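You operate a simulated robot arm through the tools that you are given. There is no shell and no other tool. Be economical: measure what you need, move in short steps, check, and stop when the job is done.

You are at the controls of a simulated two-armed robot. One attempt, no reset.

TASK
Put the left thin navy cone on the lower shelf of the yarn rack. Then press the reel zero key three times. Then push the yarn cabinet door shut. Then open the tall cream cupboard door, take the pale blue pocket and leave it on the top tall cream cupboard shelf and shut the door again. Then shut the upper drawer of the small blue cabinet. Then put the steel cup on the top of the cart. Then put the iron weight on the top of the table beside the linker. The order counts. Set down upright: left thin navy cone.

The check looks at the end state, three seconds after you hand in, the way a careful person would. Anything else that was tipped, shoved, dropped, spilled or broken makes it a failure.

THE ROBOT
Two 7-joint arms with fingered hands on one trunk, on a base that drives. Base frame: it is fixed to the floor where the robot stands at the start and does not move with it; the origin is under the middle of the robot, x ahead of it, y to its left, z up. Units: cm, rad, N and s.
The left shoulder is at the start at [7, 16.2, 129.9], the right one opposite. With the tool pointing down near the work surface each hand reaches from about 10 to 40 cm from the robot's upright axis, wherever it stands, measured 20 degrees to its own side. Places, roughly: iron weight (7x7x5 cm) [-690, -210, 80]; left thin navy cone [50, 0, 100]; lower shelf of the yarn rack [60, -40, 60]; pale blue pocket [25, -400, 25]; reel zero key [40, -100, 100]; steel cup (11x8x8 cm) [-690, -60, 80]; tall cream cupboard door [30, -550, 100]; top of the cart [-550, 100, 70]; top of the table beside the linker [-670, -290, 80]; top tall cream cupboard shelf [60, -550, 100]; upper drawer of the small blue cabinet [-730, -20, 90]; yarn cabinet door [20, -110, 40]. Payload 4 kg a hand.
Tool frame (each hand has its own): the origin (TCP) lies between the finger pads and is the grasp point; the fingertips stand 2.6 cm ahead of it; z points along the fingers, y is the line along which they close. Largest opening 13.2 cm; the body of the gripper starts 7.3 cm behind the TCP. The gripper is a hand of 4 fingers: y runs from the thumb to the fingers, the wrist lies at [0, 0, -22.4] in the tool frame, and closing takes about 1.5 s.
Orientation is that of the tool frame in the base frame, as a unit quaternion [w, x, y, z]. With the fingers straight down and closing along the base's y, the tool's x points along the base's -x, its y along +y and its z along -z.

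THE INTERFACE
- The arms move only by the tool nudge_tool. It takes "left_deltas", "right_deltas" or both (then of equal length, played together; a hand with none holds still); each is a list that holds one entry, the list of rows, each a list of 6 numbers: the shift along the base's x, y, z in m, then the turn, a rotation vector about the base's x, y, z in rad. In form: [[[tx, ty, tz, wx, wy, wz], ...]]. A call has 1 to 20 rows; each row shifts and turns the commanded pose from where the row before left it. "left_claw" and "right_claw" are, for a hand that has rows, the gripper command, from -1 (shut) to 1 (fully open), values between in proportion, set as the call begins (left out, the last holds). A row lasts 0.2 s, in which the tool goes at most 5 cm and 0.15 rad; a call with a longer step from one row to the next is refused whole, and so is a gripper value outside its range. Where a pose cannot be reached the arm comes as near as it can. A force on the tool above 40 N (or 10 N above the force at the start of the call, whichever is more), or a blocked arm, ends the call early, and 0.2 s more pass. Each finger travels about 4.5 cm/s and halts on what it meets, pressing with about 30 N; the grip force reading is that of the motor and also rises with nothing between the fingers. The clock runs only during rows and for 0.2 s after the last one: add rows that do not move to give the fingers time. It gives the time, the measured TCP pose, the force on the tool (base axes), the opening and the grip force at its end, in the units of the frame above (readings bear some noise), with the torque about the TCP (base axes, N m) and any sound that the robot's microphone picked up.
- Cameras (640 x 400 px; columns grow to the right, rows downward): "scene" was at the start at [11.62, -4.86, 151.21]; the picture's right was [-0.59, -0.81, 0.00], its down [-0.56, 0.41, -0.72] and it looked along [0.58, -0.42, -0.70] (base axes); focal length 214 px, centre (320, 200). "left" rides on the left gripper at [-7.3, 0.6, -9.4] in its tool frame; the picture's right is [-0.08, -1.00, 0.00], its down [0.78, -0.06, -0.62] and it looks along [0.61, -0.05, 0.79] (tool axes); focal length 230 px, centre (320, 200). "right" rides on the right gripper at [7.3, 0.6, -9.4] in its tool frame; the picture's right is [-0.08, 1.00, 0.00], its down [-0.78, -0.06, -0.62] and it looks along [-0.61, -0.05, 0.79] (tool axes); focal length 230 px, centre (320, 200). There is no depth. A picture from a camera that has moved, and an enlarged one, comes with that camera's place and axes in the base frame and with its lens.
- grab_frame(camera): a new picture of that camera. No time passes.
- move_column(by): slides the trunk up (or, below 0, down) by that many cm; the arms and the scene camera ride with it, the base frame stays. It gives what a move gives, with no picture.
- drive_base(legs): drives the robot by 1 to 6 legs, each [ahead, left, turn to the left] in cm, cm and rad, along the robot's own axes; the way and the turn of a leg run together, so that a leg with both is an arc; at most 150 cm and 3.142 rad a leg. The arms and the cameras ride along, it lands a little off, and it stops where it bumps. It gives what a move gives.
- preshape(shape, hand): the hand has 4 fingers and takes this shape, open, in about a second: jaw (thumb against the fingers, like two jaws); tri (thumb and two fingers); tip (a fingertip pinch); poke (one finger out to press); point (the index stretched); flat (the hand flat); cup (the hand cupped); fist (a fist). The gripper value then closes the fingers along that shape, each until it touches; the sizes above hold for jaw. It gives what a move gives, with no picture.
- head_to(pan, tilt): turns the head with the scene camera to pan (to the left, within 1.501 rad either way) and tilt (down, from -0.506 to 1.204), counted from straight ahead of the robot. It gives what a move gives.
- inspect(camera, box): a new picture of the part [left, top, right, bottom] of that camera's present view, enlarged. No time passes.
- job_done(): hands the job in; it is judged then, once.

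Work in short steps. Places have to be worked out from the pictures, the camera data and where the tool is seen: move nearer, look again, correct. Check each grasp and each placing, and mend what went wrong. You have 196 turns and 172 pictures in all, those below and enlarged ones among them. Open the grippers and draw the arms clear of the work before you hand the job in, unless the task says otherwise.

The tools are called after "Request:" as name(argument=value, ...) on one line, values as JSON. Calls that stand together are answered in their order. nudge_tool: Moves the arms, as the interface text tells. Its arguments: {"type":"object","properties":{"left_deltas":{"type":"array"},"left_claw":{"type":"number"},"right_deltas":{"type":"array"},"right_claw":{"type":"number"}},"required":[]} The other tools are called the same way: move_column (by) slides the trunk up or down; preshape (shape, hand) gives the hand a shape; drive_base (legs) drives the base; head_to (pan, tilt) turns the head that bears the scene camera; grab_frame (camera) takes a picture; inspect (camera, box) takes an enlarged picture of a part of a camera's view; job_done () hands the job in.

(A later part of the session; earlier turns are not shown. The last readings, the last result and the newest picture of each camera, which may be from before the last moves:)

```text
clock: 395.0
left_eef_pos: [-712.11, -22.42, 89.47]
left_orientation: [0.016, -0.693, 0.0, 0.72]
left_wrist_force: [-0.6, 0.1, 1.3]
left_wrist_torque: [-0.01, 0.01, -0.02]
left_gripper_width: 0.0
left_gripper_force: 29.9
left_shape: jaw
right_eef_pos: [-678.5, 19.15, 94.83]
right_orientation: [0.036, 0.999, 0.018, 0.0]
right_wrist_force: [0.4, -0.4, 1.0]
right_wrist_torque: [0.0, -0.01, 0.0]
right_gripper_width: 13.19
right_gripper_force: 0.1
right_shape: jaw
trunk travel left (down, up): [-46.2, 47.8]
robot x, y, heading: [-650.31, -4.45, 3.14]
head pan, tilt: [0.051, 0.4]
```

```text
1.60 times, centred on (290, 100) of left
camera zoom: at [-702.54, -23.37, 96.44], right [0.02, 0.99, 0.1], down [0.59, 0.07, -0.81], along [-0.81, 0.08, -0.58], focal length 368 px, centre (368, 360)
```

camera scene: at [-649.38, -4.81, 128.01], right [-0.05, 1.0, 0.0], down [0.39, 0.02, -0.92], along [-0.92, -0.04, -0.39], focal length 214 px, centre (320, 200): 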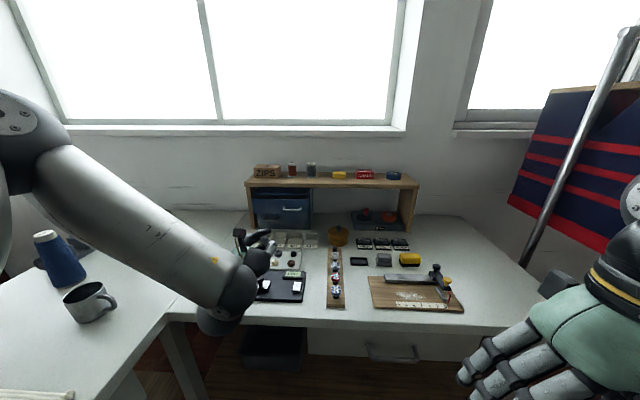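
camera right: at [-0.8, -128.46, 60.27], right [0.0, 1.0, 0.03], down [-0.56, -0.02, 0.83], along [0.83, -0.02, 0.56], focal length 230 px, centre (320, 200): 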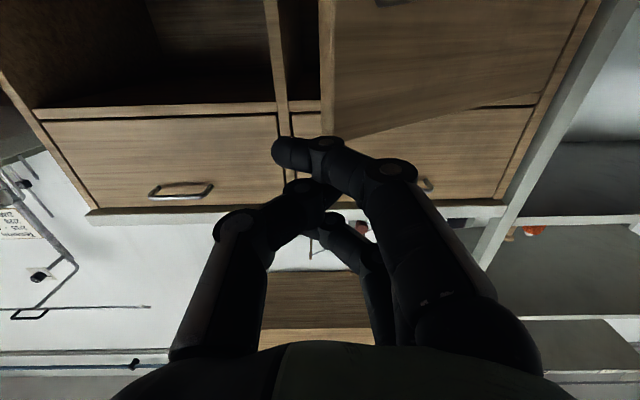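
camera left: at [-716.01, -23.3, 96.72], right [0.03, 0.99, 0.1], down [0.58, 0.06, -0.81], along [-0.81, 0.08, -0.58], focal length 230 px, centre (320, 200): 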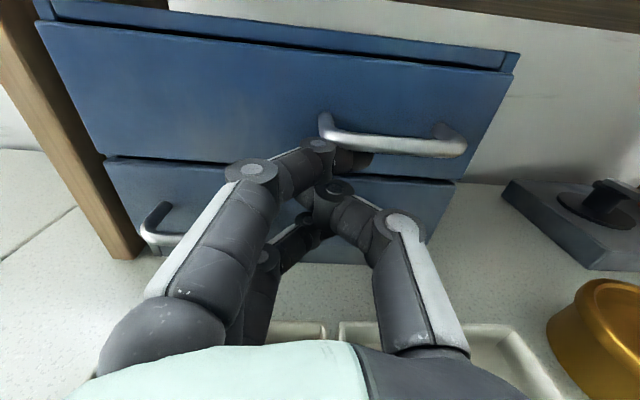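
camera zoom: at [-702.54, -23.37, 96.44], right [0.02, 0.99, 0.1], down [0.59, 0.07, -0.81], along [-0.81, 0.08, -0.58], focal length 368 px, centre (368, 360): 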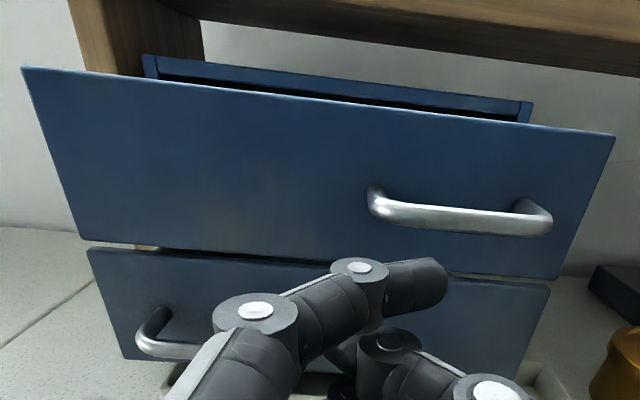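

On retreat the fingertip snagged the handle and drew the drawer out again. I'll push on the bare left half of the drawer front instead: shift 9 cm left, up 1.5 cm.

Request:
drive_base(legs=[[0, 9.5, 0]])

Request:
nudge_tool(left_deltas=[[[0, 0, 0.01, 0, 0.0, 0], [0, 0, 0.007, 0, 0.0, 0], [0, 0, 0, 0, 0, 0]]])

Request:
drive_base(legs=[[11, 0, 0]])

Request:
grab_frame(camera="left")

```text
clock: 396.1
left_eef_pos: [-712.12, -31.92, 89.49]
left_orientation: [0.015, -0.694, -0.001, 0.72]
left_wrist_force: [-0.3, -0.3, -0.1]
left_wrist_torque: [-0.05, -0.01, -0.04]
left_gripper_width: 0.03
left_gripper_force: 29.8
left_shape: jaw
right_eef_pos: [-678.57, 9.58, 94.92]
right_orientation: [0.036, 0.999, 0.017, 0.001]
right_wrist_force: [0.0, -0.9, -0.5]
right_wrist_torque: [0.03, -0.02, -0.03]
right_gripper_width: 13.19
right_gripper_force: 0.0
right_shape: jaw
trunk travel left (down, up): [-46.2, 47.8]
robot x, y, heading: [-650.03, -13.75, -3.142]
head pan, tilt: [0.051, 0.4]
```

```text
clock: 396.9
left_eef_pos: [-712.13, -31.83, 91.23]
left_orientation: [0.014, -0.694, 0.0, 0.72]
left_wrist_force: [1.4, 1.3, -0.1]
left_wrist_torque: [0.02, 0.03, -0.01]
left_gripper_width: 0.0
left_gripper_force: 30.4
left_shape: jaw
right_eef_pos: [-678.62, 9.75, 94.83]
right_orientation: [0.036, 0.999, 0.018, 0.001]
right_wrist_force: [0.7, -0.4, 0.5]
right_wrist_torque: [0.0, -0.01, 0.01]
right_gripper_width: 13.22
right_gripper_force: 0.0
right_shape: jaw
trunk travel left (down, up): [-46.2, 47.8]
robot x, y, heading: [-650.35, -13.57, -3.14]
head pan, tilt: [0.051, 0.4]
```

```text
clock: 398.1
left_eef_pos: [-723.13, -32.01, 91.08]
left_orientation: [0.014, -0.694, -0.001, 0.72]
left_wrist_force: [0.1, -1.1, -0.3]
left_wrist_torque: [-0.01, -0.01, -0.01]
left_gripper_width: 0.0
left_gripper_force: 29.9
left_shape: jaw
right_eef_pos: [-689.58, 9.62, 94.79]
right_orientation: [0.037, 0.999, 0.018, 0.0]
right_wrist_force: [-0.6, 0.5, -0.3]
right_wrist_torque: [-0.03, -0.04, -0.03]
right_gripper_width: 13.2
right_gripper_force: 0.1
right_shape: jaw
trunk travel left (down, up): [-46.2, 47.8]
robot x, y, heading: [-661.26, -13.83, -3.136]
head pan, tilt: [0.051, 0.4]
```

```text
37 pictures are left
camera left: at [-713.56, -32.86, 98.07], right [0.02, 0.99, 0.1], down [0.59, 0.07, -0.81], along [-0.81, 0.07, -0.59], focal length 230 px, centre (320, 200)
```

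left: 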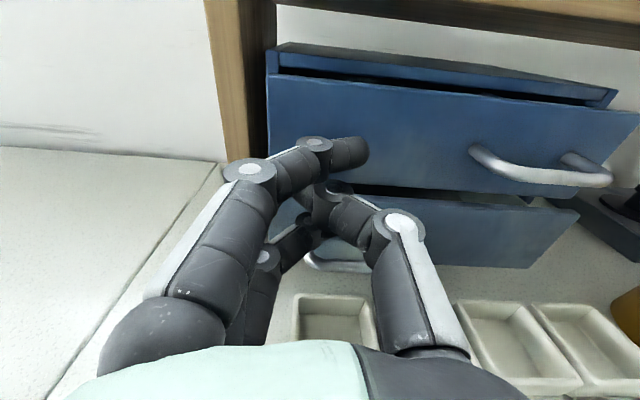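

Well placed left of the handle, but the knuckle is near the wooden leg; shifting 2 cm right and pushing in.

Request:
drive_base(legs=[[0, -2.3, 0], [5, 0, 0]])

Request:
grab_frame(camera="left")

```text
clock: 399.4
left_eef_pos: [-725.47, -29.61, 91.18]
left_orientation: [0.014, -0.694, 0.003, 0.72]
left_wrist_force: [17.8, -2.8, 3.8]
left_wrist_torque: [-0.08, 0.06, 0.36]
left_gripper_width: 0.0
left_gripper_force: 30.1
left_shape: jaw
right_eef_pos: [-692.44, 11.8, 94.94]
right_orientation: [0.036, 0.999, 0.019, 0.0]
right_wrist_force: [-0.4, 0.1, -0.3]
right_wrist_torque: [0.01, 0.02, -0.03]
right_gripper_width: 13.22
right_gripper_force: 0.1
right_shape: jaw
trunk travel left (down, up): [-46.2, 47.8]
robot x, y, heading: [-664.31, -11.7, -3.14]
head pan, tilt: [0.051, 0.4]
stopped in leg 2: the force on the tool passed its limit at 87 N (the readings are from after the stop); the commanded pose is now the measured one
```

```text
36 pictures are left
camera left: at [-715.97, -30.57, 98.2], right [0.03, 1.0, 0.09], down [0.59, 0.06, -0.81], along [-0.81, 0.08, -0.58], focal length 230 px, centre (320, 200)
```

left: 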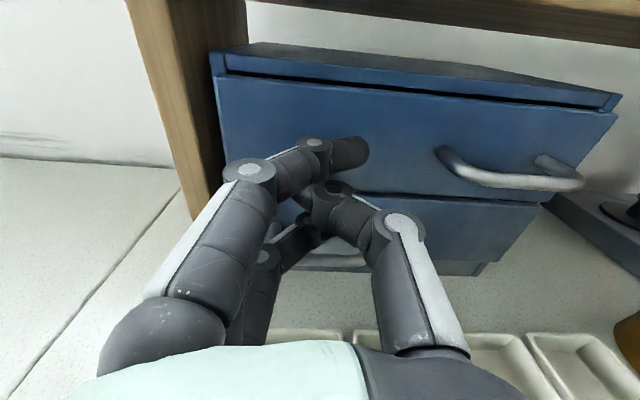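

Same hard stop position as before, so the drawer is fully in. Backing off and verifying.

Request:
drive_base(legs=[[-14, 0, 0]])

Request:
inspect(camera="left", box=[150, 0, 550, 200])

```text
clock: 400.8
left_eef_pos: [-711.96, -29.52, 91.04]
left_orientation: [0.015, -0.695, 0.002, 0.719]
left_wrist_force: [0.0, -0.2, -0.4]
left_wrist_torque: [0.02, -0.02, 0.0]
left_gripper_width: 0.0
left_gripper_force: 29.8
left_shape: jaw
right_eef_pos: [-678.81, 11.82, 94.83]
right_orientation: [0.036, 0.999, 0.019, 0.0]
right_wrist_force: [0.3, -0.6, -0.1]
right_wrist_torque: [0.03, 0.0, 0.01]
right_gripper_width: 13.21
right_gripper_force: 0.1
right_shape: jaw
trunk travel left (down, up): [-46.2, 47.8]
robot x, y, heading: [-650.13, -11.91, -3.134]
head pan, tilt: [0.051, 0.4]
```

```text
1.60 times, centred on (350, 100) of left
camera zoom: at [-702.34, -30.52, 98.07], right [0.03, 1.0, 0.09], down [0.59, 0.06, -0.8], along [-0.81, 0.08, -0.59], focal length 368 px, centre (272, 360)
```

zoom: 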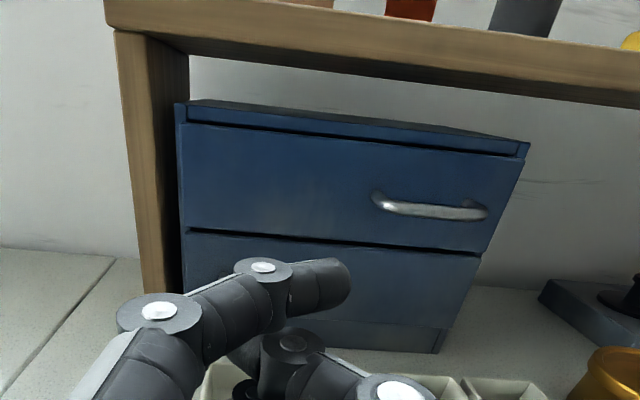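

The drawer is flush now. Next the steel cup: back off, raise, and turn the left hand fingers-down to view it from above.

Request:
drive_base(legs=[[-20, 0, 0]])

Request:
move_column(by=26)

Request:
nudge_tool(left_deltas=[[[0.016, -0.008, 0.0, 0, -0.147, 0], [0.016, -0.008, 0.0, 0, -0.147, 0], [0.016, -0.008, 0.0, 0, -0.147, 0], [0.016, -0.008, 0.0, 0, -0.147, 0], [0.016, -0.008, 0.0, 0, -0.147, 0], [0.016, -0.008, 0.0, 0, -0.147, 0], [0.016, -0.008, 0.0, 0, -0.147, 0], [0.016, -0.008, 0.0, 0, -0.147, 0], [0.016, -0.008, 0.0, 0, -0.147, 0], [0.016, -0.008, 0.0, 0, -0.147, 0], [0.016, -0.008, 0.0, 0, -0.147, 0], [0, 0, 0, 0, 0, 0]]], left_claw=1)

Request:
head_to(pan=0.55, tilt=0.5)

Request:
grab_frame(camera="scene")

```text
clock: 402.4
left_eef_pos: [-691.91, -29.46, 91.07]
left_orientation: [0.014, -0.695, 0.003, 0.718]
left_wrist_force: [-0.9, -0.3, 0.4]
left_wrist_torque: [0.0, -0.02, 0.01]
left_gripper_width: 0.0
left_gripper_force: 29.9
left_shape: jaw
right_eef_pos: [-658.69, 12.09, 94.81]
right_orientation: [0.035, 0.999, 0.018, 0.0]
right_wrist_force: [0.2, 0.5, 0.4]
right_wrist_torque: [-0.05, 0.02, 0.0]
right_gripper_width: 13.2
right_gripper_force: 0.0
right_shape: jaw
trunk travel left (down, up): [-46.2, 47.8]
robot x, y, heading: [-630.25, -11.69, -3.134]
head pan, tilt: [0.051, 0.4]
```

```text
clock: 405.0
left_eef_pos: [-692.01, -29.56, 117.08]
left_orientation: [0.015, -0.695, 0.002, 0.719]
left_wrist_force: [0.0, 0.2, 0.4]
left_wrist_torque: [0.01, -0.04, -0.01]
left_gripper_width: 0.0
left_gripper_force: 30.2
left_shape: jaw
right_eef_pos: [-658.65, 11.93, 120.79]
right_orientation: [0.035, 0.999, 0.018, 0.001]
right_wrist_force: [-0.1, 0.7, 0.3]
right_wrist_torque: [-0.03, 0.03, -0.02]
right_gripper_width: 13.19
right_gripper_force: 0.0
right_shape: jaw
trunk travel left (down, up): [-72.2, 21.8]
robot x, y, heading: [-630.17, -11.59, -3.141]
head pan, tilt: [0.051, 0.4]
```

```text
clock: 407.6
left_eef_pos: [-674.68, -38.47, 116.95]
left_orientation: [-0.012, 1.0, 0.008, 0.008]
left_wrist_force: [-0.6, -0.4, -1.0]
left_wrist_torque: [-0.01, 0.02, -0.01]
left_gripper_width: 13.19
left_gripper_force: 0.1
left_shape: jaw
left hand out of reach, approached as far as the arm can: row 1
right_eef_pos: [-658.74, 11.87, 120.79]
right_orientation: [0.035, 0.999, 0.018, 0.001]
right_wrist_force: [0.2, 0.0, -0.3]
right_wrist_torque: [-0.01, -0.04, -0.01]
right_gripper_width: 13.21
right_gripper_force: 0.0
right_shape: jaw
trunk travel left (down, up): [-72.2, 21.8]
robot x, y, heading: [-630.56, -11.58, -3.136]
head pan, tilt: [0.051, 0.4]
```

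```text
clock: 408.6
left_eef_pos: [-674.72, -38.48, 116.85]
left_orientation: [-0.013, 1.0, 0.008, 0.006]
left_wrist_force: [-0.2, 0.7, -0.4]
left_wrist_torque: [-0.01, 0.03, 0.01]
left_gripper_width: 13.18
left_gripper_force: 0.0
left_shape: jaw
right_eef_pos: [-658.73, 11.97, 120.86]
right_orientation: [0.036, 0.999, 0.018, 0.001]
right_wrist_force: [-0.4, -0.2, 0.6]
right_wrist_torque: [0.0, 0.01, 0.01]
right_gripper_width: 13.19
right_gripper_force: 0.0
right_shape: jaw
trunk travel left (down, up): [-72.2, 21.8]
robot x, y, heading: [-630.42, -11.3, -3.142]
head pan, tilt: [0.55, 0.499]
```

```text
34 pictures are left
camera scene: at [-643.2, -16.19, 147.9], right [-0.52, 0.85, 0.0], down [0.41, 0.25, -0.88], along [-0.75, -0.46, -0.48], focal length 214 px, centre (320, 200)
```

scene: 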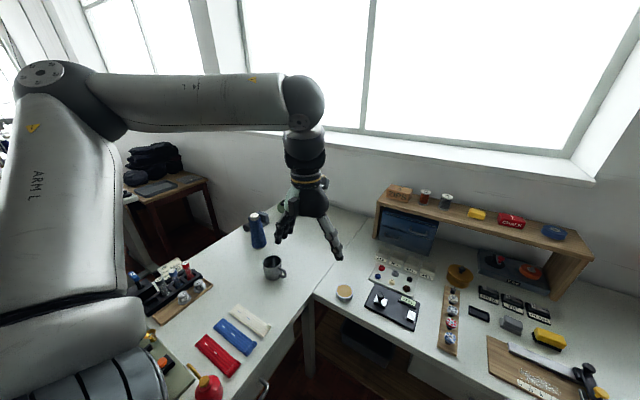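

The cup is centred at ≈[-686,-64.5], handle pointing +y. I'll move over it while yawing the hand 90° so the fingers close along x, clear of the handle.

Request:
drive_base(legs=[[0, 7, 0]])

Request:
nudge_tool(left_deltas=[[[-0.0103, -0.0173, 0, 0, 0, -0.1428], [-0.0103, -0.0173, 0, 0, 0, -0.1428], [-0.0103, -0.0173, 0, 0, 0, -0.1428], [-0.0103, -0.0173, 0, 0, 0, -0.1428], [-0.0103, -0.0173, 0, 0, 0, -0.1428], [-0.0103, -0.0173, 0, 0, 0, -0.1428], [-0.0103, -0.0173, 0, 0, 0, -0.1428], [-0.0103, -0.0173, 0, 0, 0, -0.1428], [-0.0103, -0.0173, 0, 0, 0, -0.1428], [-0.0103, -0.0173, 0, 0, 0, -0.1428], [-0.0103, -0.0173, 0, 0, 0, -0.1428], [0, 0, 0, 0, 0, 0]]])

Request:
grab_frame(camera="left")

```text
clock: 409.6
left_eef_pos: [-674.82, -44.9, 117.1]
left_orientation: [-0.011, 1.0, 0.008, 0.006]
left_wrist_force: [-0.7, -0.3, -0.3]
left_wrist_torque: [-0.04, -0.01, -0.03]
left_gripper_width: 13.2
left_gripper_force: 0.1
left_shape: jaw
right_eef_pos: [-658.63, 5.47, 120.69]
right_orientation: [0.038, 0.999, 0.017, 0.001]
right_wrist_force: [0.2, -0.4, -0.2]
right_wrist_torque: [-0.02, 0.01, 0.02]
right_gripper_width: 13.19
right_gripper_force: 0.0
right_shape: jaw
trunk travel left (down, up): [-72.2, 21.8]
robot x, y, heading: [-630.62, -18.29, -3.142]
head pan, tilt: [0.55, 0.499]
```

```text
clock: 412.2
left_eef_pos: [-670.88, -33.66, 108.66]
left_orientation: [-0.004, 0.714, -0.7, 0.012]
left_wrist_force: [-0.8, 0.0, 0.0]
left_wrist_torque: [0.04, -0.02, 0.0]
left_gripper_width: 13.19
left_gripper_force: 0.0
left_shape: jaw
left hand out of reach, approached as far as the arm can: row 5, 6, 7, 8, 9, 10, 11
right_eef_pos: [-658.61, 5.01, 120.81]
right_orientation: [0.036, 0.999, 0.017, 0.001]
right_wrist_force: [0.5, -0.1, -0.7]
right_wrist_torque: [0.02, -0.01, -0.02]
right_gripper_width: 13.19
right_gripper_force: 0.0
right_shape: jaw
trunk travel left (down, up): [-72.2, 21.8]
robot x, y, heading: [-630.16, -18.67, -3.144]
head pan, tilt: [0.55, 0.499]
```

```text
33 pictures are left
camera left: at [-671.79, -26.24, 118.0], right [1.0, 0.1, 0.02], down [0.06, -0.78, 0.63], along [0.08, -0.62, -0.78], focal length 230 px, centre (320, 200)
```

left: 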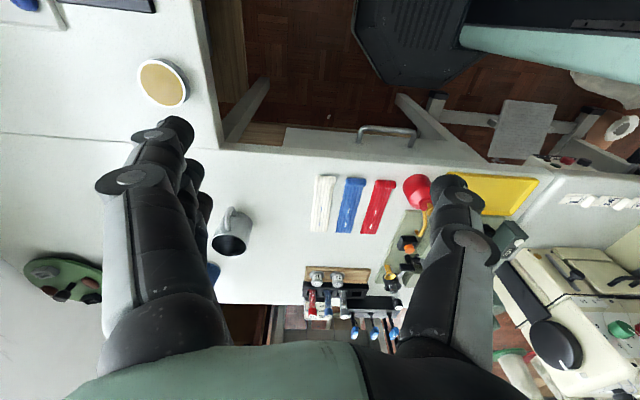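

With the hand yawed, the reach is too short, so I'll bring the base into the corner and turn towards the cup: ahead 25, left 6, turn 0.59 rad.

Request:
drive_base(legs=[[24.8, 6.3, 0], [0, 0, 0.59]])

Request:
grab_frame(camera="left")

```text
clock: 415.7
left_eef_pos: [-680.61, -59.64, 108.75]
left_orientation: [-0.008, 0.886, -0.464, 0.012]
left_wrist_force: [0.5, 0.4, 0.0]
left_wrist_torque: [0.0, 0.01, 0.0]
left_gripper_width: 13.19
left_gripper_force: 0.0
left_shape: jaw
right_eef_pos: [-691.7, -20.77, 120.87]
right_orientation: [0.034, 0.952, 0.305, 0.012]
right_wrist_force: [-0.4, -0.6, -0.5]
right_wrist_torque: [0.0, 0.01, 0.01]
right_gripper_width: 13.2
right_gripper_force: 0.1
right_shape: jaw
trunk travel left (down, up): [-72.2, 21.8]
robot x, y, heading: [-655.21, -24.84, -2.552]
head pan, tilt: [0.55, 0.499]
```

```text
32 pictures are left
camera left: at [-685.46, -54.0, 118.03], right [0.78, 0.63, 0.02], down [0.48, -0.61, 0.63], along [0.41, -0.48, -0.78], focal length 230 px, centre (320, 200)
```

left: 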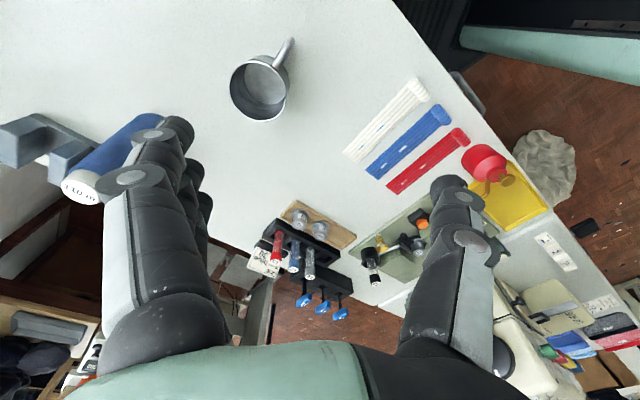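

The cup is at ≈[-686.4,-63.7]. Moving over it and lowering by the trunk to just above.

Request:
nudge_tool(left_deltas=[[[-0.02, -0.014, 0, 0, 0, 0], [-0.02, -0.014, 0, 0, 0, 0], [-0.018, -0.013, 0, 0, 0, 0], [0, 0, 0, 0, 0, 0]]])

Request:
move_column(by=-14)

Request:
grab_frame(camera="left")

```text
clock: 416.7
left_eef_pos: [-686.41, -59.92, 108.5]
left_orientation: [-0.006, 0.886, -0.463, 0.011]
left_wrist_force: [0.4, -0.1, -0.1]
left_wrist_torque: [-0.02, 0.01, 0.04]
left_gripper_width: 13.2
left_gripper_force: 0.0
left_shape: jaw
left hand out of reach, approached as far as the arm can: row 1, 2, 3
right_eef_pos: [-691.78, -20.8, 120.95]
right_orientation: [0.035, 0.951, 0.306, 0.011]
right_wrist_force: [-0.1, -0.3, -0.3]
right_wrist_torque: [0.0, -0.03, 0.02]
right_gripper_width: 13.19
right_gripper_force: 0.1
right_shape: jaw
trunk travel left (down, up): [-72.2, 21.8]
robot x, y, heading: [-655.02, -24.87, -2.554]
head pan, tilt: [0.55, 0.499]
```

```text
clock: 418.3
left_eef_pos: [-686.38, -59.83, 94.51]
left_orientation: [-0.006, 0.887, -0.462, 0.011]
left_wrist_force: [0.3, 0.3, -0.1]
left_wrist_torque: [-0.01, 0.01, 0.02]
left_gripper_width: 13.19
left_gripper_force: 0.0
left_shape: jaw
right_eef_pos: [-691.81, -20.69, 106.97]
right_orientation: [0.034, 0.951, 0.306, 0.011]
right_wrist_force: [0.3, 0.8, 0.2]
right_wrist_torque: [0.01, 0.0, -0.01]
right_gripper_width: 13.19
right_gripper_force: 0.1
right_shape: jaw
trunk travel left (down, up): [-58.2, 35.8]
robot x, y, heading: [-654.93, -24.86, -2.553]
head pan, tilt: [0.55, 0.499]
```

```text
31 pictures are left
camera left: at [-691.24, -54.19, 103.73], right [0.77, 0.63, 0.02], down [0.48, -0.61, 0.63], along [0.41, -0.48, -0.78], focal length 230 px, centre (320, 200)
```

left: 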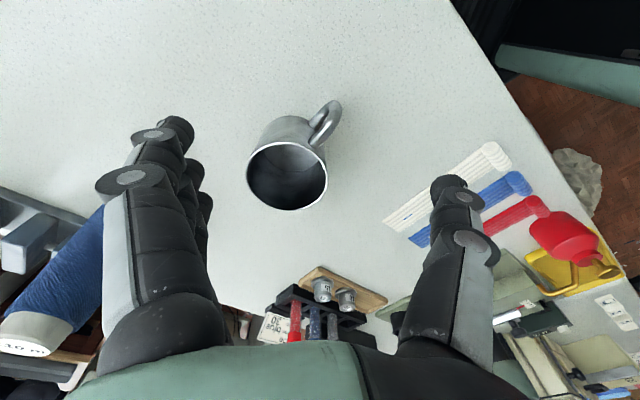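

Reach-limited in y; shifting the base by that 4.3 cm instead, then lowering further.

Request:
drive_base(legs=[[2.4, 3.6, 0]])

Request:
move_column(by=-7)

Request:
grab_frame(camera="left")

```text
clock: 419.2
left_eef_pos: [-686.43, -63.93, 94.54]
left_orientation: [-0.005, 0.886, -0.464, 0.013]
left_wrist_force: [0.4, -0.5, 0.6]
left_wrist_torque: [0.01, 0.01, -0.01]
left_gripper_width: 13.19
left_gripper_force: 0.0
left_shape: jaw
right_eef_pos: [-691.7, -24.84, 106.79]
right_orientation: [0.035, 0.952, 0.305, 0.01]
right_wrist_force: [0.5, -0.9, 0.0]
right_wrist_torque: [-0.02, 0.02, -0.01]
right_gripper_width: 13.21
right_gripper_force: 0.2
right_shape: jaw
trunk travel left (down, up): [-58.2, 35.8]
robot x, y, heading: [-655.41, -28.93, -2.558]
head pan, tilt: [0.55, 0.499]
```

```text
clock: 420.3
left_eef_pos: [-686.42, -64.1, 87.47]
left_orientation: [-0.007, 0.886, -0.464, 0.011]
left_wrist_force: [-0.5, -0.3, 0.6]
left_wrist_torque: [-0.01, 0.01, 0.01]
left_gripper_width: 13.19
left_gripper_force: 0.1
left_shape: jaw
right_eef_pos: [-691.75, -24.93, 99.93]
right_orientation: [0.034, 0.952, 0.305, 0.011]
right_wrist_force: [1.0, -0.3, -0.1]
right_wrist_torque: [0.02, -0.04, -0.04]
right_gripper_width: 13.18
right_gripper_force: 0.1
right_shape: jaw
trunk travel left (down, up): [-51.2, 42.8]
robot x, y, heading: [-655.24, -29.08, -2.556]
head pan, tilt: [0.55, 0.499]
```

```text
30 pictures are left
camera left: at [-691.25, -58.39, 96.74], right [0.77, 0.63, 0.02], down [0.48, -0.61, 0.63], along [0.41, -0.48, -0.78], focal length 230 px, centre (320, 200)
```

left: 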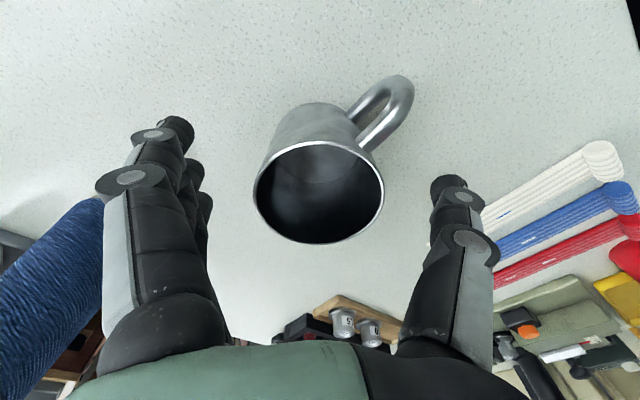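

Well centred, handle clear of the thumb. Lowering 3.5 cm and closing.

Request:
move_column(by=-3.6)

Request:
nudge_tool(left_deltas=[[[0, 0, 0, 0, 0, 0], [0, 0, 0, 0, 0, 0], [0, 0, 0, 0, 0, 0], [0, 0, 0, 0, 0, 0], [0, 0, 0, 0, 0, 0], [0, 0, 0, 0, 0, 0], [0, 0, 0, 0, 0, 0]]], left_claw=-1)

Request:
move_column(by=5)

Request:
grab_frame(camera="left")

```text
clock: 421.1
left_eef_pos: [-686.39, -64.01, 83.95]
left_orientation: [-0.007, 0.886, -0.464, 0.011]
left_wrist_force: [-0.2, 0.0, -0.5]
left_wrist_torque: [-0.01, 0.05, 0.0]
left_gripper_width: 13.19
left_gripper_force: 0.1
left_shape: jaw
right_eef_pos: [-691.75, -24.92, 96.29]
right_orientation: [0.035, 0.952, 0.304, 0.009]
right_wrist_force: [0.2, -0.6, 0.2]
right_wrist_torque: [0.0, 0.03, 0.01]
right_gripper_width: 13.17
right_gripper_force: 0.1
right_shape: jaw
trunk travel left (down, up): [-47.6, 46.4]
robot x, y, heading: [-655.32, -29.02, -2.556]
head pan, tilt: [0.55, 0.499]
```

```text
clock: 422.7
left_eef_pos: [-686.45, -64.19, 83.85]
left_orientation: [-0.006, 0.886, -0.463, 0.012]
left_wrist_force: [-0.1, -0.6, 0.8]
left_wrist_torque: [0.0, 0.0, 0.01]
left_gripper_width: 5.53
left_gripper_force: 30.3
left_shape: jaw
right_eef_pos: [-691.72, -24.95, 96.3]
right_orientation: [0.034, 0.952, 0.305, 0.01]
right_wrist_force: [-0.8, 0.0, 0.2]
right_wrist_torque: [-0.04, 0.01, 0.01]
right_gripper_width: 13.21
right_gripper_force: 0.0
right_shape: jaw
trunk travel left (down, up): [-47.6, 46.4]
robot x, y, heading: [-655.54, -28.87, -2.552]
head pan, tilt: [0.55, 0.499]
```

```text
clock: 423.6
left_eef_pos: [-686.35, -64.03, 88.85]
left_orientation: [-0.007, 0.886, -0.463, 0.011]
left_wrist_force: [0.2, -0.1, -1.3]
left_wrist_torque: [0.02, -0.01, 0.0]
left_gripper_width: 5.56
left_gripper_force: 29.7
left_shape: jaw
right_eef_pos: [-691.77, -24.97, 101.31]
right_orientation: [0.034, 0.952, 0.305, 0.011]
right_wrist_force: [0.1, 0.2, 0.0]
right_wrist_torque: [0.0, 0.0, 0.03]
right_gripper_width: 13.22
right_gripper_force: 0.1
right_shape: jaw
trunk travel left (down, up): [-52.6, 41.4]
robot x, y, heading: [-654.96, -29.07, -2.558]
head pan, tilt: [0.55, 0.499]
```

```text
29 pictures are left
camera left: at [-691.28, -58.39, 98.11], right [0.77, 0.63, 0.02], down [0.48, -0.61, 0.63], along [0.41, -0.48, -0.78], focal length 230 px, centre (320, 200)
```

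left: 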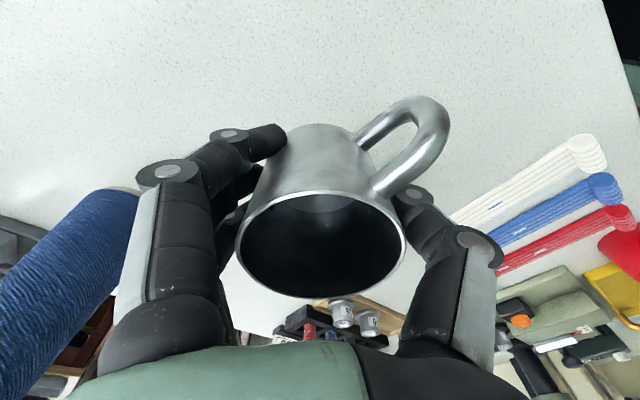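

The cup is held. Raising high, backing out of the corner and returning to the aisle beside the cart.

Request:
move_column(by=26)

Request:
drive_base(legs=[[0, 0, -0.59], [-30, 0, 0], [0, -61, 0], [-75, 0, 0]])

Request:
head_to(pan=-1.2, tilt=0.6)

Request:
grab_frame(camera="scene")

```text
clock: 426.3
left_eef_pos: [-686.47, -63.96, 114.87]
left_orientation: [-0.006, 0.886, -0.463, 0.01]
left_wrist_force: [-0.2, -1.6, -0.5]
left_wrist_torque: [0.01, 0.01, 0.0]
left_gripper_width: 5.56
left_gripper_force: 30.7
left_shape: jaw
right_eef_pos: [-691.83, -24.97, 127.26]
right_orientation: [0.034, 0.952, 0.305, 0.011]
right_wrist_force: [0.2, 0.8, 0.3]
right_wrist_torque: [-0.01, 0.01, 0.0]
right_gripper_width: 13.2
right_gripper_force: 0.1
right_shape: jaw
trunk travel left (down, up): [-78.6, 15.4]
robot x, y, heading: [-655.47, -28.91, -2.555]
head pan, tilt: [0.55, 0.499]
```

```text
clock: 429.2
left_eef_pos: [-692.05, -39.07, 114.89]
left_orientation: [0.004, -0.702, 0.712, -0.011]
left_wrist_force: [0.8, 0.1, -0.6]
left_wrist_torque: [0.06, 0.04, 0.01]
left_gripper_width: 5.57
left_gripper_force: 30.0
left_shape: jaw
right_eef_pos: [-673.52, -4.27, 127.5]
right_orientation: [0.033, 0.999, -0.003, -0.002]
right_wrist_force: [0.3, -0.3, 1.2]
right_wrist_torque: [0.02, 0.02, 0.0]
right_gripper_width: 13.21
right_gripper_force: 0.0
right_shape: jaw
trunk travel left (down, up): [-78.6, 15.4]
robot x, y, heading: [-646.69, -28.19, 3.096]
head pan, tilt: [0.55, 0.499]
stopped in leg 2: the robot was blocked; the commanded pose is now the measured one
```

```text
clock: 430.9
left_eef_pos: [-692.25, -38.66, 114.84]
left_orientation: [0.003, -0.7, 0.714, -0.012]
left_wrist_force: [-0.7, 1.1, -1.0]
left_wrist_torque: [-0.02, 0.01, 0.0]
left_gripper_width: 5.56
left_gripper_force: 30.0
left_shape: jaw
right_eef_pos: [-673.82, -3.79, 127.25]
right_orientation: [0.036, 0.999, -0.002, -0.001]
right_wrist_force: [0.4, -0.5, 0.7]
right_wrist_torque: [-0.02, 0.0, -0.02]
right_gripper_width: 13.19
right_gripper_force: 0.0
right_shape: jaw
trunk travel left (down, up): [-78.6, 15.4]
robot x, y, heading: [-646.07, -28.09, 3.101]
head pan, tilt: [-1.201, 0.6]
```

```text
28 pictures are left
camera scene: at [-654.37, -19.79, 153.39], right [0.95, 0.32, 0.0], down [0.18, -0.53, -0.83], along [-0.27, 0.78, -0.56], focal length 214 px, centre (320, 200)
```

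scene: 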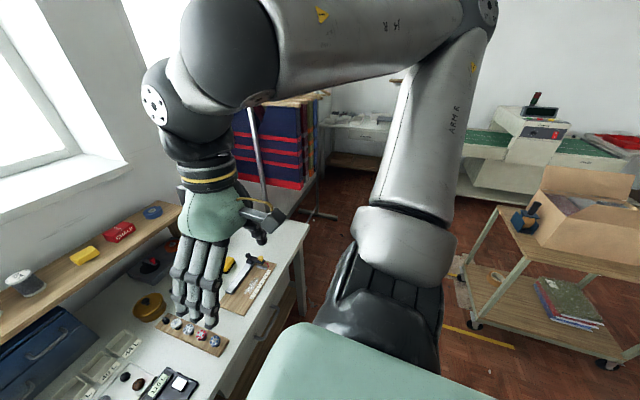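

The base backed against the serger table's foot. I'll sidestep right first, then back out, then into the aisle.

Request:
drive_base(legs=[[0, -26, 0.04], [-24, 0, 0], [0, -36, 0], [-72, 0, 0]])

Request:
grab_frame(camera="scene")

```text
clock: 439.7
left_eef_pos: [-594.75, 21.6, 114.83]
left_orientation: [-0.002, 0.715, -0.699, 0.013]
left_wrist_force: [0.3, 0.3, -1.2]
left_wrist_torque: [0.01, -0.03, 0.01]
left_gripper_width: 5.56
left_gripper_force: 30.4
left_shape: jaw
right_eef_pos: [-577.58, 57.18, 127.25]
right_orientation: [0.036, 0.999, 0.016, 0.001]
right_wrist_force: [0.1, 0.0, -0.2]
right_wrist_torque: [0.0, -0.01, 0.01]
right_gripper_width: 13.17
right_gripper_force: 0.1
right_shape: jaw
trunk travel left (down, up): [-78.6, 15.4]
robot x, y, heading: [-549.14, 33.42, 3.139]
head pan, tilt: [-1.201, 0.6]
```

```text
27 pictures are left
camera scene: at [-557.61, 41.91, 153.38], right [0.93, 0.36, 0.0], down [0.2, -0.53, -0.82], along [-0.3, 0.77, -0.57], focal length 214 px, centre (320, 200)
```

scene: 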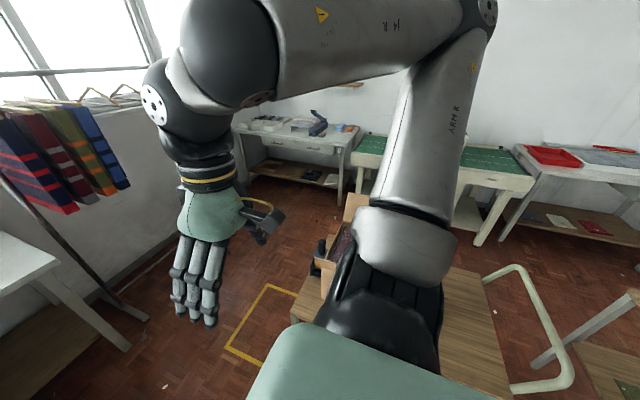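

The cart top has free space around [-525,100]. Turning right to face the cart (hands are well above its load) and looking.

Request:
drive_base(legs=[[0, 0, -1.57]])

Request:
head_to(pan=0, tilt=0.75)

Request:
grab_frame(camera="scene")

```text
clock: 443.9
left_eef_pos: [-560.83, 79.11, 114.88]
left_orientation: [-0.008, -0.004, 1.0, -0.011]
left_wrist_force: [0.3, 0.3, -1.3]
left_wrist_torque: [-0.02, 0.01, -0.02]
left_gripper_width: 5.49
left_gripper_force: 30.2
left_shape: jaw
right_eef_pos: [-525.56, 61.64, 127.27]
right_orientation: [0.025, 0.714, -0.699, -0.026]
right_wrist_force: [-0.8, 0.1, 0.4]
right_wrist_torque: [-0.03, -0.04, 0.02]
right_gripper_width: 13.18
right_gripper_force: 0.1
right_shape: jaw
trunk travel left (down, up): [-78.6, 15.4]
robot x, y, heading: [-549.19, 34.04, 1.561]
head pan, tilt: [-1.201, 0.6]
```

```text
clock: 445.3
left_eef_pos: [-560.91, 79.19, 114.89]
left_orientation: [-0.007, -0.005, 1.0, -0.012]
left_wrist_force: [-1.2, 0.0, -1.4]
left_wrist_torque: [-0.02, 0.0, 0.03]
left_gripper_width: 5.54
left_gripper_force: 30.4
left_shape: jaw
right_eef_pos: [-525.51, 61.6, 127.34]
right_orientation: [0.025, 0.714, -0.699, -0.025]
right_wrist_force: [0.2, -0.1, 0.5]
right_wrist_torque: [0.01, 0.0, -0.01]
right_gripper_width: 13.19
right_gripper_force: 0.0
right_shape: jaw
trunk travel left (down, up): [-78.6, 15.4]
robot x, y, heading: [-548.76, 33.43, 1.557]
head pan, tilt: [0.0, 0.75]
```

```text
26 pictures are left
camera scene: at [-549.1, 46.96, 152.1], right [1.0, -0.01, 0.0], down [-0.01, -0.68, -0.73], along [0.01, 0.73, -0.68], focal length 214 px, centre (320, 200)
```

scene: 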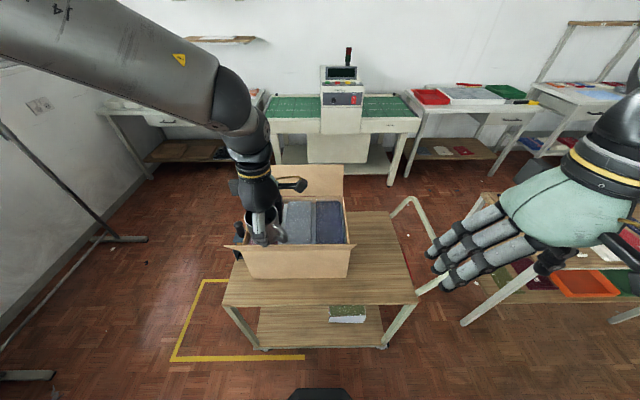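

The cart top spans x -585…-511, y 79…126; the carton leaves a free strip at x -535…-511. I'll place the cup at ≈[-524,102]: base right 37, ahead 13.

Request:
drive_base(legs=[[0, -37, 0.012], [13, 0, 0]])

Request:
nudge_tool(left_deltas=[[[0, 0.015, 0, 0, 0, 0], [0, 0.015, 0, 0, 0, 0], [0, 0.015, 0, 0, 0, 0], [0, 0.015, 0, 0, 0, 0], [0, 0.015, 0, 0, 0, 0], [0, 0, 0, 0, 0, 0]]])

Request:
grab_frame(camera="scene")

Request:
grab_frame(camera="left")

```text
clock: 448.6
left_eef_pos: [-524.58, 91.64, 115.02]
left_orientation: [-0.007, -0.011, 1.0, -0.011]
left_wrist_force: [0.1, 0.3, -1.2]
left_wrist_torque: [0.03, 0.01, -0.02]
left_gripper_width: 5.53
left_gripper_force: 29.8
left_shape: jaw
right_eef_pos: [-488.97, 74.48, 127.34]
right_orientation: [0.024, 0.719, -0.694, -0.026]
right_wrist_force: [0.4, 0.5, 0.3]
right_wrist_torque: [0.0, -0.01, 0.01]
right_gripper_width: 13.2
right_gripper_force: 0.1
right_shape: jaw
trunk travel left (down, up): [-78.6, 15.4]
robot x, y, heading: [-512.91, 46.24, 1.565]
head pan, tilt: [0.0, 0.75]
```

```text
clock: 450.0
left_eef_pos: [-521.32, 96.8, 114.59]
left_orientation: [-0.008, -0.012, 1.0, -0.01]
left_wrist_force: [-0.8, 0.2, -1.4]
left_wrist_torque: [0.02, 0.01, 0.01]
left_gripper_width: 5.53
left_gripper_force: 30.1
left_shape: jaw
left hand out of reach, approached as far as the arm can: row 1, 2, 3, 4, 5
right_eef_pos: [-489.18, 74.65, 127.33]
right_orientation: [0.026, 0.718, -0.695, -0.025]
right_wrist_force: [0.1, 0.1, 0.5]
right_wrist_torque: [-0.01, -0.01, -0.01]
right_gripper_width: 13.21
right_gripper_force: 0.1
right_shape: jaw
trunk travel left (down, up): [-78.6, 15.4]
robot x, y, heading: [-512.57, 46.12, 1.566]
head pan, tilt: [0.0, 0.75]
```

```text
25 pictures are left
camera scene: at [-512.61, 59.77, 152.1], right [1.0, 0.0, 0.0], down [0.0, -0.68, -0.73], along [0.0, 0.73, -0.68], focal length 214 px, centre (320, 200)
```

scene: 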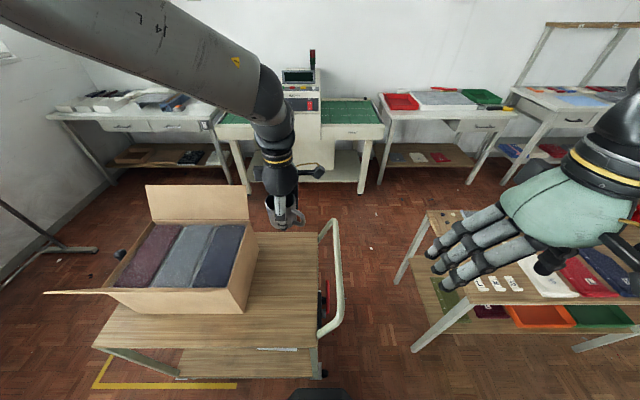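

```text
24 pictures are left
camera left: at [-513.79, 97.76, 123.85], right [0.1, -0.99, 0.02], down [-0.78, -0.07, 0.63], along [-0.62, -0.08, -0.78], focal length 230 px, centre (320, 200)
```

left: 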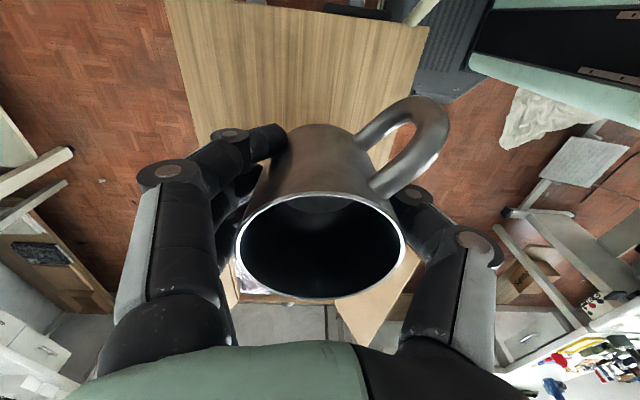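

The cup is over the free strip of the cart top. Lowering by the trunk to just above the surface.

Request:
move_column(by=-33)

Request:
grab_frame(camera="left")

Request:
grab_frame(camera="scene")

```text
clock: 453.2
left_eef_pos: [-521.17, 96.76, 81.62]
left_orientation: [-0.006, -0.012, 1.0, -0.01]
left_wrist_force: [-0.4, 0.1, -1.3]
left_wrist_torque: [0.04, 0.0, 0.0]
left_gripper_width: 5.5
left_gripper_force: 29.9
left_shape: jaw
right_eef_pos: [-489.02, 74.71, 94.37]
right_orientation: [0.025, 0.718, -0.695, -0.026]
right_wrist_force: [0.8, -0.3, -0.5]
right_wrist_torque: [0.0, -0.01, -0.02]
right_gripper_width: 13.19
right_gripper_force: 0.0
right_shape: jaw
trunk travel left (down, up): [-45.6, 48.4]
robot x, y, heading: [-512.38, 46.38, 1.568]
head pan, tilt: [0.0, 0.75]
```

```text
23 pictures are left
camera left: at [-513.78, 97.7, 90.88], right [0.1, -0.99, 0.02], down [-0.77, -0.07, 0.63], along [-0.62, -0.08, -0.78], focal length 230 px, centre (320, 200)
```

left: 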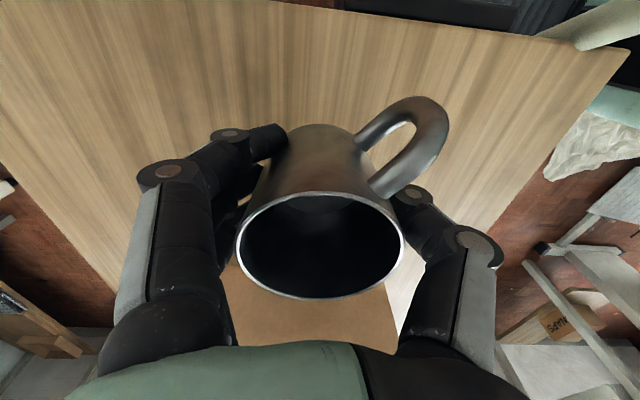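

```text
22 pictures are left
camera scene: at [-512.58, 59.73, 119.1], right [1.0, 0.0, 0.0], down [0.0, -0.68, -0.73], along [0.0, 0.73, -0.68], focal length 214 px, centre (320, 200)
```

scene: 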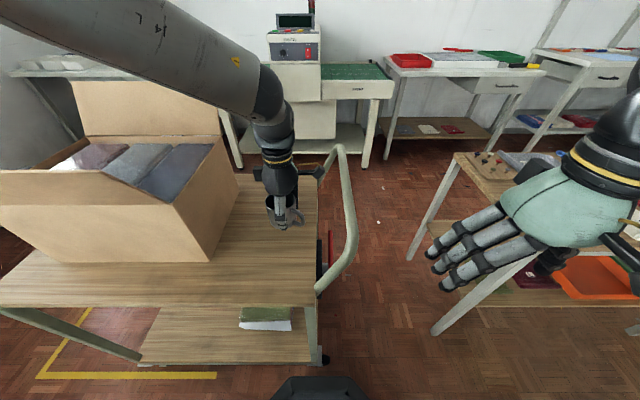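

The cup is well inside the top's edges; top at z≈69.5. Lowering 5 cm, then in fine steps.

Request:
move_column(by=-5.5)

Request:
nudge_tool(left_deltas=[[[0, 0, -0.004, 0, 0, 0], [0, 0, 0, 0, 0, 0]]])

Request:
nudge_tool(left_deltas=[[[0, 0, -0.004, 0, 0, 0], [0, 0, 0, 0, 0, 0]]])

Request:
nudge_tool(left_deltas=[[[0, 0, -0.004, 0, 0, 0], [0, 0, 0, 0, 0, 0]]])

Request:
nudge_tool(left_deltas=[[[0, 0, -0.004, 0, 0, 0], [0, 0, 0, 0, 0, 0]]])

```text
clock: 454.2
left_eef_pos: [-520.98, 96.71, 76.8]
left_orientation: [-0.003, -0.011, 1.0, -0.003]
left_wrist_force: [1.0, -6.2, 21.6]
left_wrist_torque: [-0.25, 0.04, 0.03]
left_gripper_width: 5.44
left_gripper_force: 29.8
left_shape: jaw
right_eef_pos: [-489.0, 74.43, 88.79]
right_orientation: [0.024, 0.718, -0.695, -0.026]
right_wrist_force: [-0.5, 0.6, 0.3]
right_wrist_torque: [0.04, 0.03, 0.0]
right_gripper_width: 13.22
right_gripper_force: 0.1
right_shape: jaw
trunk travel left (down, up): [-40.0, 54.0]
robot x, y, heading: [-512.34, 46.14, 1.57]
head pan, tilt: [0.0, 0.75]
stopped: the force on the tool passed its limit at 48 N (the readings are from after the stop); the commanded pose is now the measured one
```

```text
clock: 454.6
left_eef_pos: [-520.94, 97.0, 76.81]
left_orientation: [-0.001, -0.012, 1.0, -0.002]
left_wrist_force: [-1.1, -10.3, 25.2]
left_wrist_torque: [-0.29, 0.12, 0.04]
left_gripper_width: 5.4
left_gripper_force: 30.4
left_shape: jaw
right_eef_pos: [-489.11, 74.5, 88.81]
right_orientation: [0.024, 0.718, -0.695, -0.027]
right_wrist_force: [-0.6, 0.9, 0.4]
right_wrist_torque: [0.01, -0.01, 0.01]
right_gripper_width: 13.21
right_gripper_force: 0.1
right_shape: jaw
trunk travel left (down, up): [-40.0, 54.0]
robot x, y, heading: [-512.89, 46.64, 1.568]
head pan, tilt: [0.0, 0.75]
stopped in row 2 (left hand): the force on the tool passed its limit at 42 N (the readings are from after the stop); the commanded pose is now the measured one
```

```text
clock: 455.0
left_eef_pos: [-520.85, 97.05, 76.72]
left_orientation: [-0.001, -0.013, 1.0, 0.001]
left_wrist_force: [-3.2, -11.2, 26.1]
left_wrist_torque: [-0.35, 0.17, 0.06]
left_gripper_width: 5.41
left_gripper_force: 29.9
left_shape: jaw
right_eef_pos: [-489.09, 74.4, 88.93]
right_orientation: [0.023, 0.718, -0.695, -0.027]
right_wrist_force: [0.2, 0.5, -0.9]
right_wrist_torque: [0.0, 0.01, 0.0]
right_gripper_width: 13.21
right_gripper_force: 0.1
right_shape: jaw
trunk travel left (down, up): [-40.0, 54.0]
robot x, y, heading: [-512.17, 46.68, 1.571]
head pan, tilt: [0.0, 0.75]
stopped in row 2 (left hand): the force on the tool passed its limit at 42 N (the readings are from after the stop); the commanded pose is now the measured one
```

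```text
clock: 455.4
left_eef_pos: [-520.82, 97.17, 76.73]
left_orientation: [-0.001, -0.013, 1.0, 0.002]
left_wrist_force: [-1.1, -8.3, 26.5]
left_wrist_torque: [-0.37, 0.14, 0.03]
left_gripper_width: 5.41
left_gripper_force: 30.0
left_shape: jaw
right_eef_pos: [-489.17, 74.4, 88.81]
right_orientation: [0.024, 0.718, -0.695, -0.026]
right_wrist_force: [-0.3, 0.0, 0.0]
right_wrist_torque: [0.0, 0.02, -0.02]
right_gripper_width: 13.21
right_gripper_force: 0.0
right_shape: jaw
trunk travel left (down, up): [-40.0, 54.0]
robot x, y, heading: [-512.53, 45.98, 1.573]
head pan, tilt: [0.0, 0.75]
stopped in row 1 (left hand): the force on the tool passed its limit at 42 N (the readings are from after the stop); the commanded pose is now the measured one
```

```text
clock: 455.8
left_eef_pos: [-520.78, 97.26, 76.59]
left_orientation: [0.001, -0.014, 1.0, 0.007]
left_wrist_force: [-1.8, -9.0, 25.0]
left_wrist_torque: [-0.38, 0.24, 0.06]
left_gripper_width: 5.41
left_gripper_force: 30.5
left_shape: jaw
right_eef_pos: [-489.1, 74.38, 88.86]
right_orientation: [0.024, 0.719, -0.694, -0.027]
right_wrist_force: [0.7, 0.2, -0.1]
right_wrist_torque: [-0.02, -0.02, -0.01]
right_gripper_width: 13.19
right_gripper_force: 0.1
right_shape: jaw
trunk travel left (down, up): [-40.0, 54.0]
robot x, y, heading: [-512.51, 46.23, 1.571]
head pan, tilt: [0.0, 0.75]
stopped in row 2 (left hand): the force on the tool passed its limit at 44 N (the readings are from after the stop); the commanded pose is now the measured one
```

The cup is on the cart top (z≈72). Easing up 3 mm, opening, then rising.

Request:
nudge_tool(left_deltas=[[[0, 0, 0.004, 0, 0, 0], [0, 0, 0, 0, 0, 0]]])

Request:
nudge_tool(left_deltas=[[[0, 0, 0, 0, 0, 0], [0, 0, 0, 0, 0, 0], [0, 0, 0, 0, 0, 0], [0, 0, 0, 0, 0, 0], [0, 0, 0, 0, 0, 0], [0, 0, 0, 0, 0, 0], [0, 0, 0, 0, 0, 0]]], left_claw=1)

Request:
move_column(by=25)

Request:
grab_frame(camera="left")

```text
clock: 456.4
left_eef_pos: [-520.79, 97.35, 76.72]
left_orientation: [-0.001, -0.014, 1.0, 0.004]
left_wrist_force: [1.2, -2.5, 7.0]
left_wrist_torque: [-0.09, 0.05, 0.03]
left_gripper_width: 5.38
left_gripper_force: 30.0
left_shape: jaw
right_eef_pos: [-489.12, 74.55, 88.8]
right_orientation: [0.025, 0.719, -0.694, -0.026]
right_wrist_force: [0.0, 0.3, 0.6]
right_wrist_torque: [-0.01, -0.03, -0.04]
right_gripper_width: 13.2
right_gripper_force: 0.0
right_shape: jaw
trunk travel left (down, up): [-40.0, 54.0]
robot x, y, heading: [-512.69, 46.27, 1.566]
head pan, tilt: [0.0, 0.75]
```

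```text
clock: 458.0
left_eef_pos: [-520.85, 97.38, 76.72]
left_orientation: [0.0, -0.013, 1.0, 0.004]
left_wrist_force: [0.3, -0.4, 0.4]
left_wrist_torque: [0.02, -0.02, 0.01]
left_gripper_width: 13.2
left_gripper_force: 0.1
left_shape: jaw
right_eef_pos: [-489.02, 74.6, 88.73]
right_orientation: [0.025, 0.718, -0.695, -0.026]
right_wrist_force: [0.3, -0.9, -0.3]
right_wrist_torque: [-0.01, -0.02, 0.0]
right_gripper_width: 13.23
right_gripper_force: 0.1
right_shape: jaw
trunk travel left (down, up): [-40.0, 54.0]
robot x, y, heading: [-512.69, 46.52, 1.571]
head pan, tilt: [0.0, 0.75]
```

```text
clock: 460.6
left_eef_pos: [-520.74, 97.54, 101.64]
left_orientation: [0.0, -0.014, 1.0, 0.003]
left_wrist_force: [0.2, 0.3, 0.3]
left_wrist_torque: [-0.01, 0.01, 0.04]
left_gripper_width: 13.19
left_gripper_force: 0.0
left_shape: jaw
right_eef_pos: [-489.12, 74.46, 113.71]
right_orientation: [0.024, 0.719, -0.695, -0.026]
right_wrist_force: [0.6, 0.3, -0.5]
right_wrist_torque: [0.01, 0.0, 0.01]
right_gripper_width: 13.18
right_gripper_force: 0.0
right_shape: jaw
trunk travel left (down, up): [-65.0, 29.0]
robot x, y, heading: [-512.73, 46.38, 1.567]
head pan, tilt: [0.0, 0.75]
```

```text
21 pictures are left
camera left: at [-513.51, 98.22, 111.09], right [0.11, -0.99, -0.01], down [-0.78, -0.09, 0.62], along [-0.61, -0.06, -0.79], focal length 230 px, centre (320, 200)
```

left: 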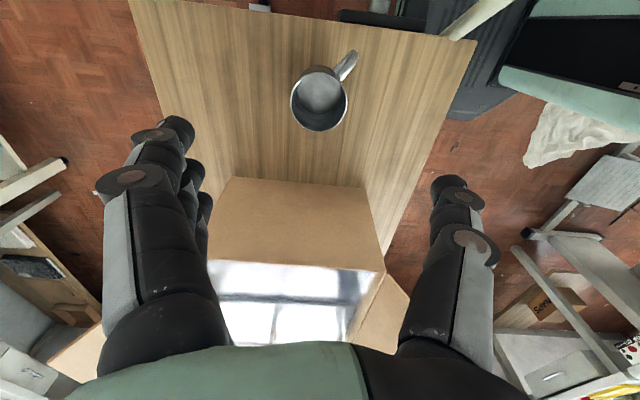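

The cup stands safely on the cart. Last item: the iron weight near [-685,-207]. I'll back away, leave the aisle to the east, go south and look west down the next aisle.

Request:
drive_base(legs=[[-14, 0, 0], [0, -66, 0], [0, 0, 1.57], [0, 150, 0], [0, 36, 0]])

Request:
head_to(pan=0.3, tilt=0.25)

Request:
grab_frame(camera="scene")

```text
clock: 477.9
left_eef_pos: [-499.89, -161.53, 101.74]
left_orientation: [0.003, 0.712, -0.703, -0.003]
left_wrist_force: [-0.9, -0.4, -0.4]
left_wrist_torque: [-0.01, -0.01, 0.03]
left_gripper_width: 13.19
left_gripper_force: 0.1
left_shape: jaw
right_eef_pos: [-476.55, -130.23, 113.72]
right_orientation: [0.035, 0.999, 0.011, -0.001]
right_wrist_force: [0.1, 0.2, 0.9]
right_wrist_torque: [0.02, -0.01, 0.01]
right_gripper_width: 13.21
right_gripper_force: 0.0
right_shape: jaw
trunk travel left (down, up): [-65.0, 29.0]
robot x, y, heading: [-448.67, -153.7, 3.131]
head pan, tilt: [0.0, 0.75]
```

```text
clock: 478.9
left_eef_pos: [-499.86, -161.45, 101.79]
left_orientation: [0.001, 0.712, -0.702, -0.002]
left_wrist_force: [0.9, -0.1, -1.1]
left_wrist_torque: [0.0, -0.03, -0.03]
left_gripper_width: 13.19
left_gripper_force: 0.1
left_shape: jaw
right_eef_pos: [-476.53, -130.13, 113.74]
right_orientation: [0.036, 0.999, 0.01, -0.001]
right_wrist_force: [0.0, 0.7, 0.0]
right_wrist_torque: [0.05, 0.01, -0.01]
right_gripper_width: 13.18
right_gripper_force: 0.1
right_shape: jaw
trunk travel left (down, up): [-65.0, 29.0]
robot x, y, heading: [-448.6, -153.72, 3.13]
head pan, tilt: [0.3, 0.25]
```

```text
20 pictures are left
camera scene: at [-462.66, -156.54, 143.07], right [-0.28, 0.96, 0.0], down [0.24, 0.07, -0.97], along [-0.93, -0.27, -0.25], focal length 214 px, centre (320, 200)
```

scene: 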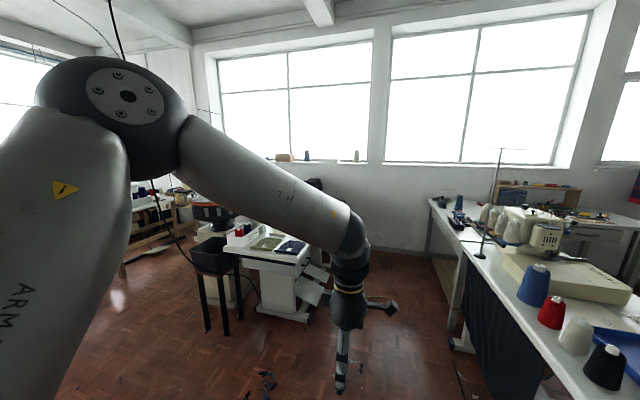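

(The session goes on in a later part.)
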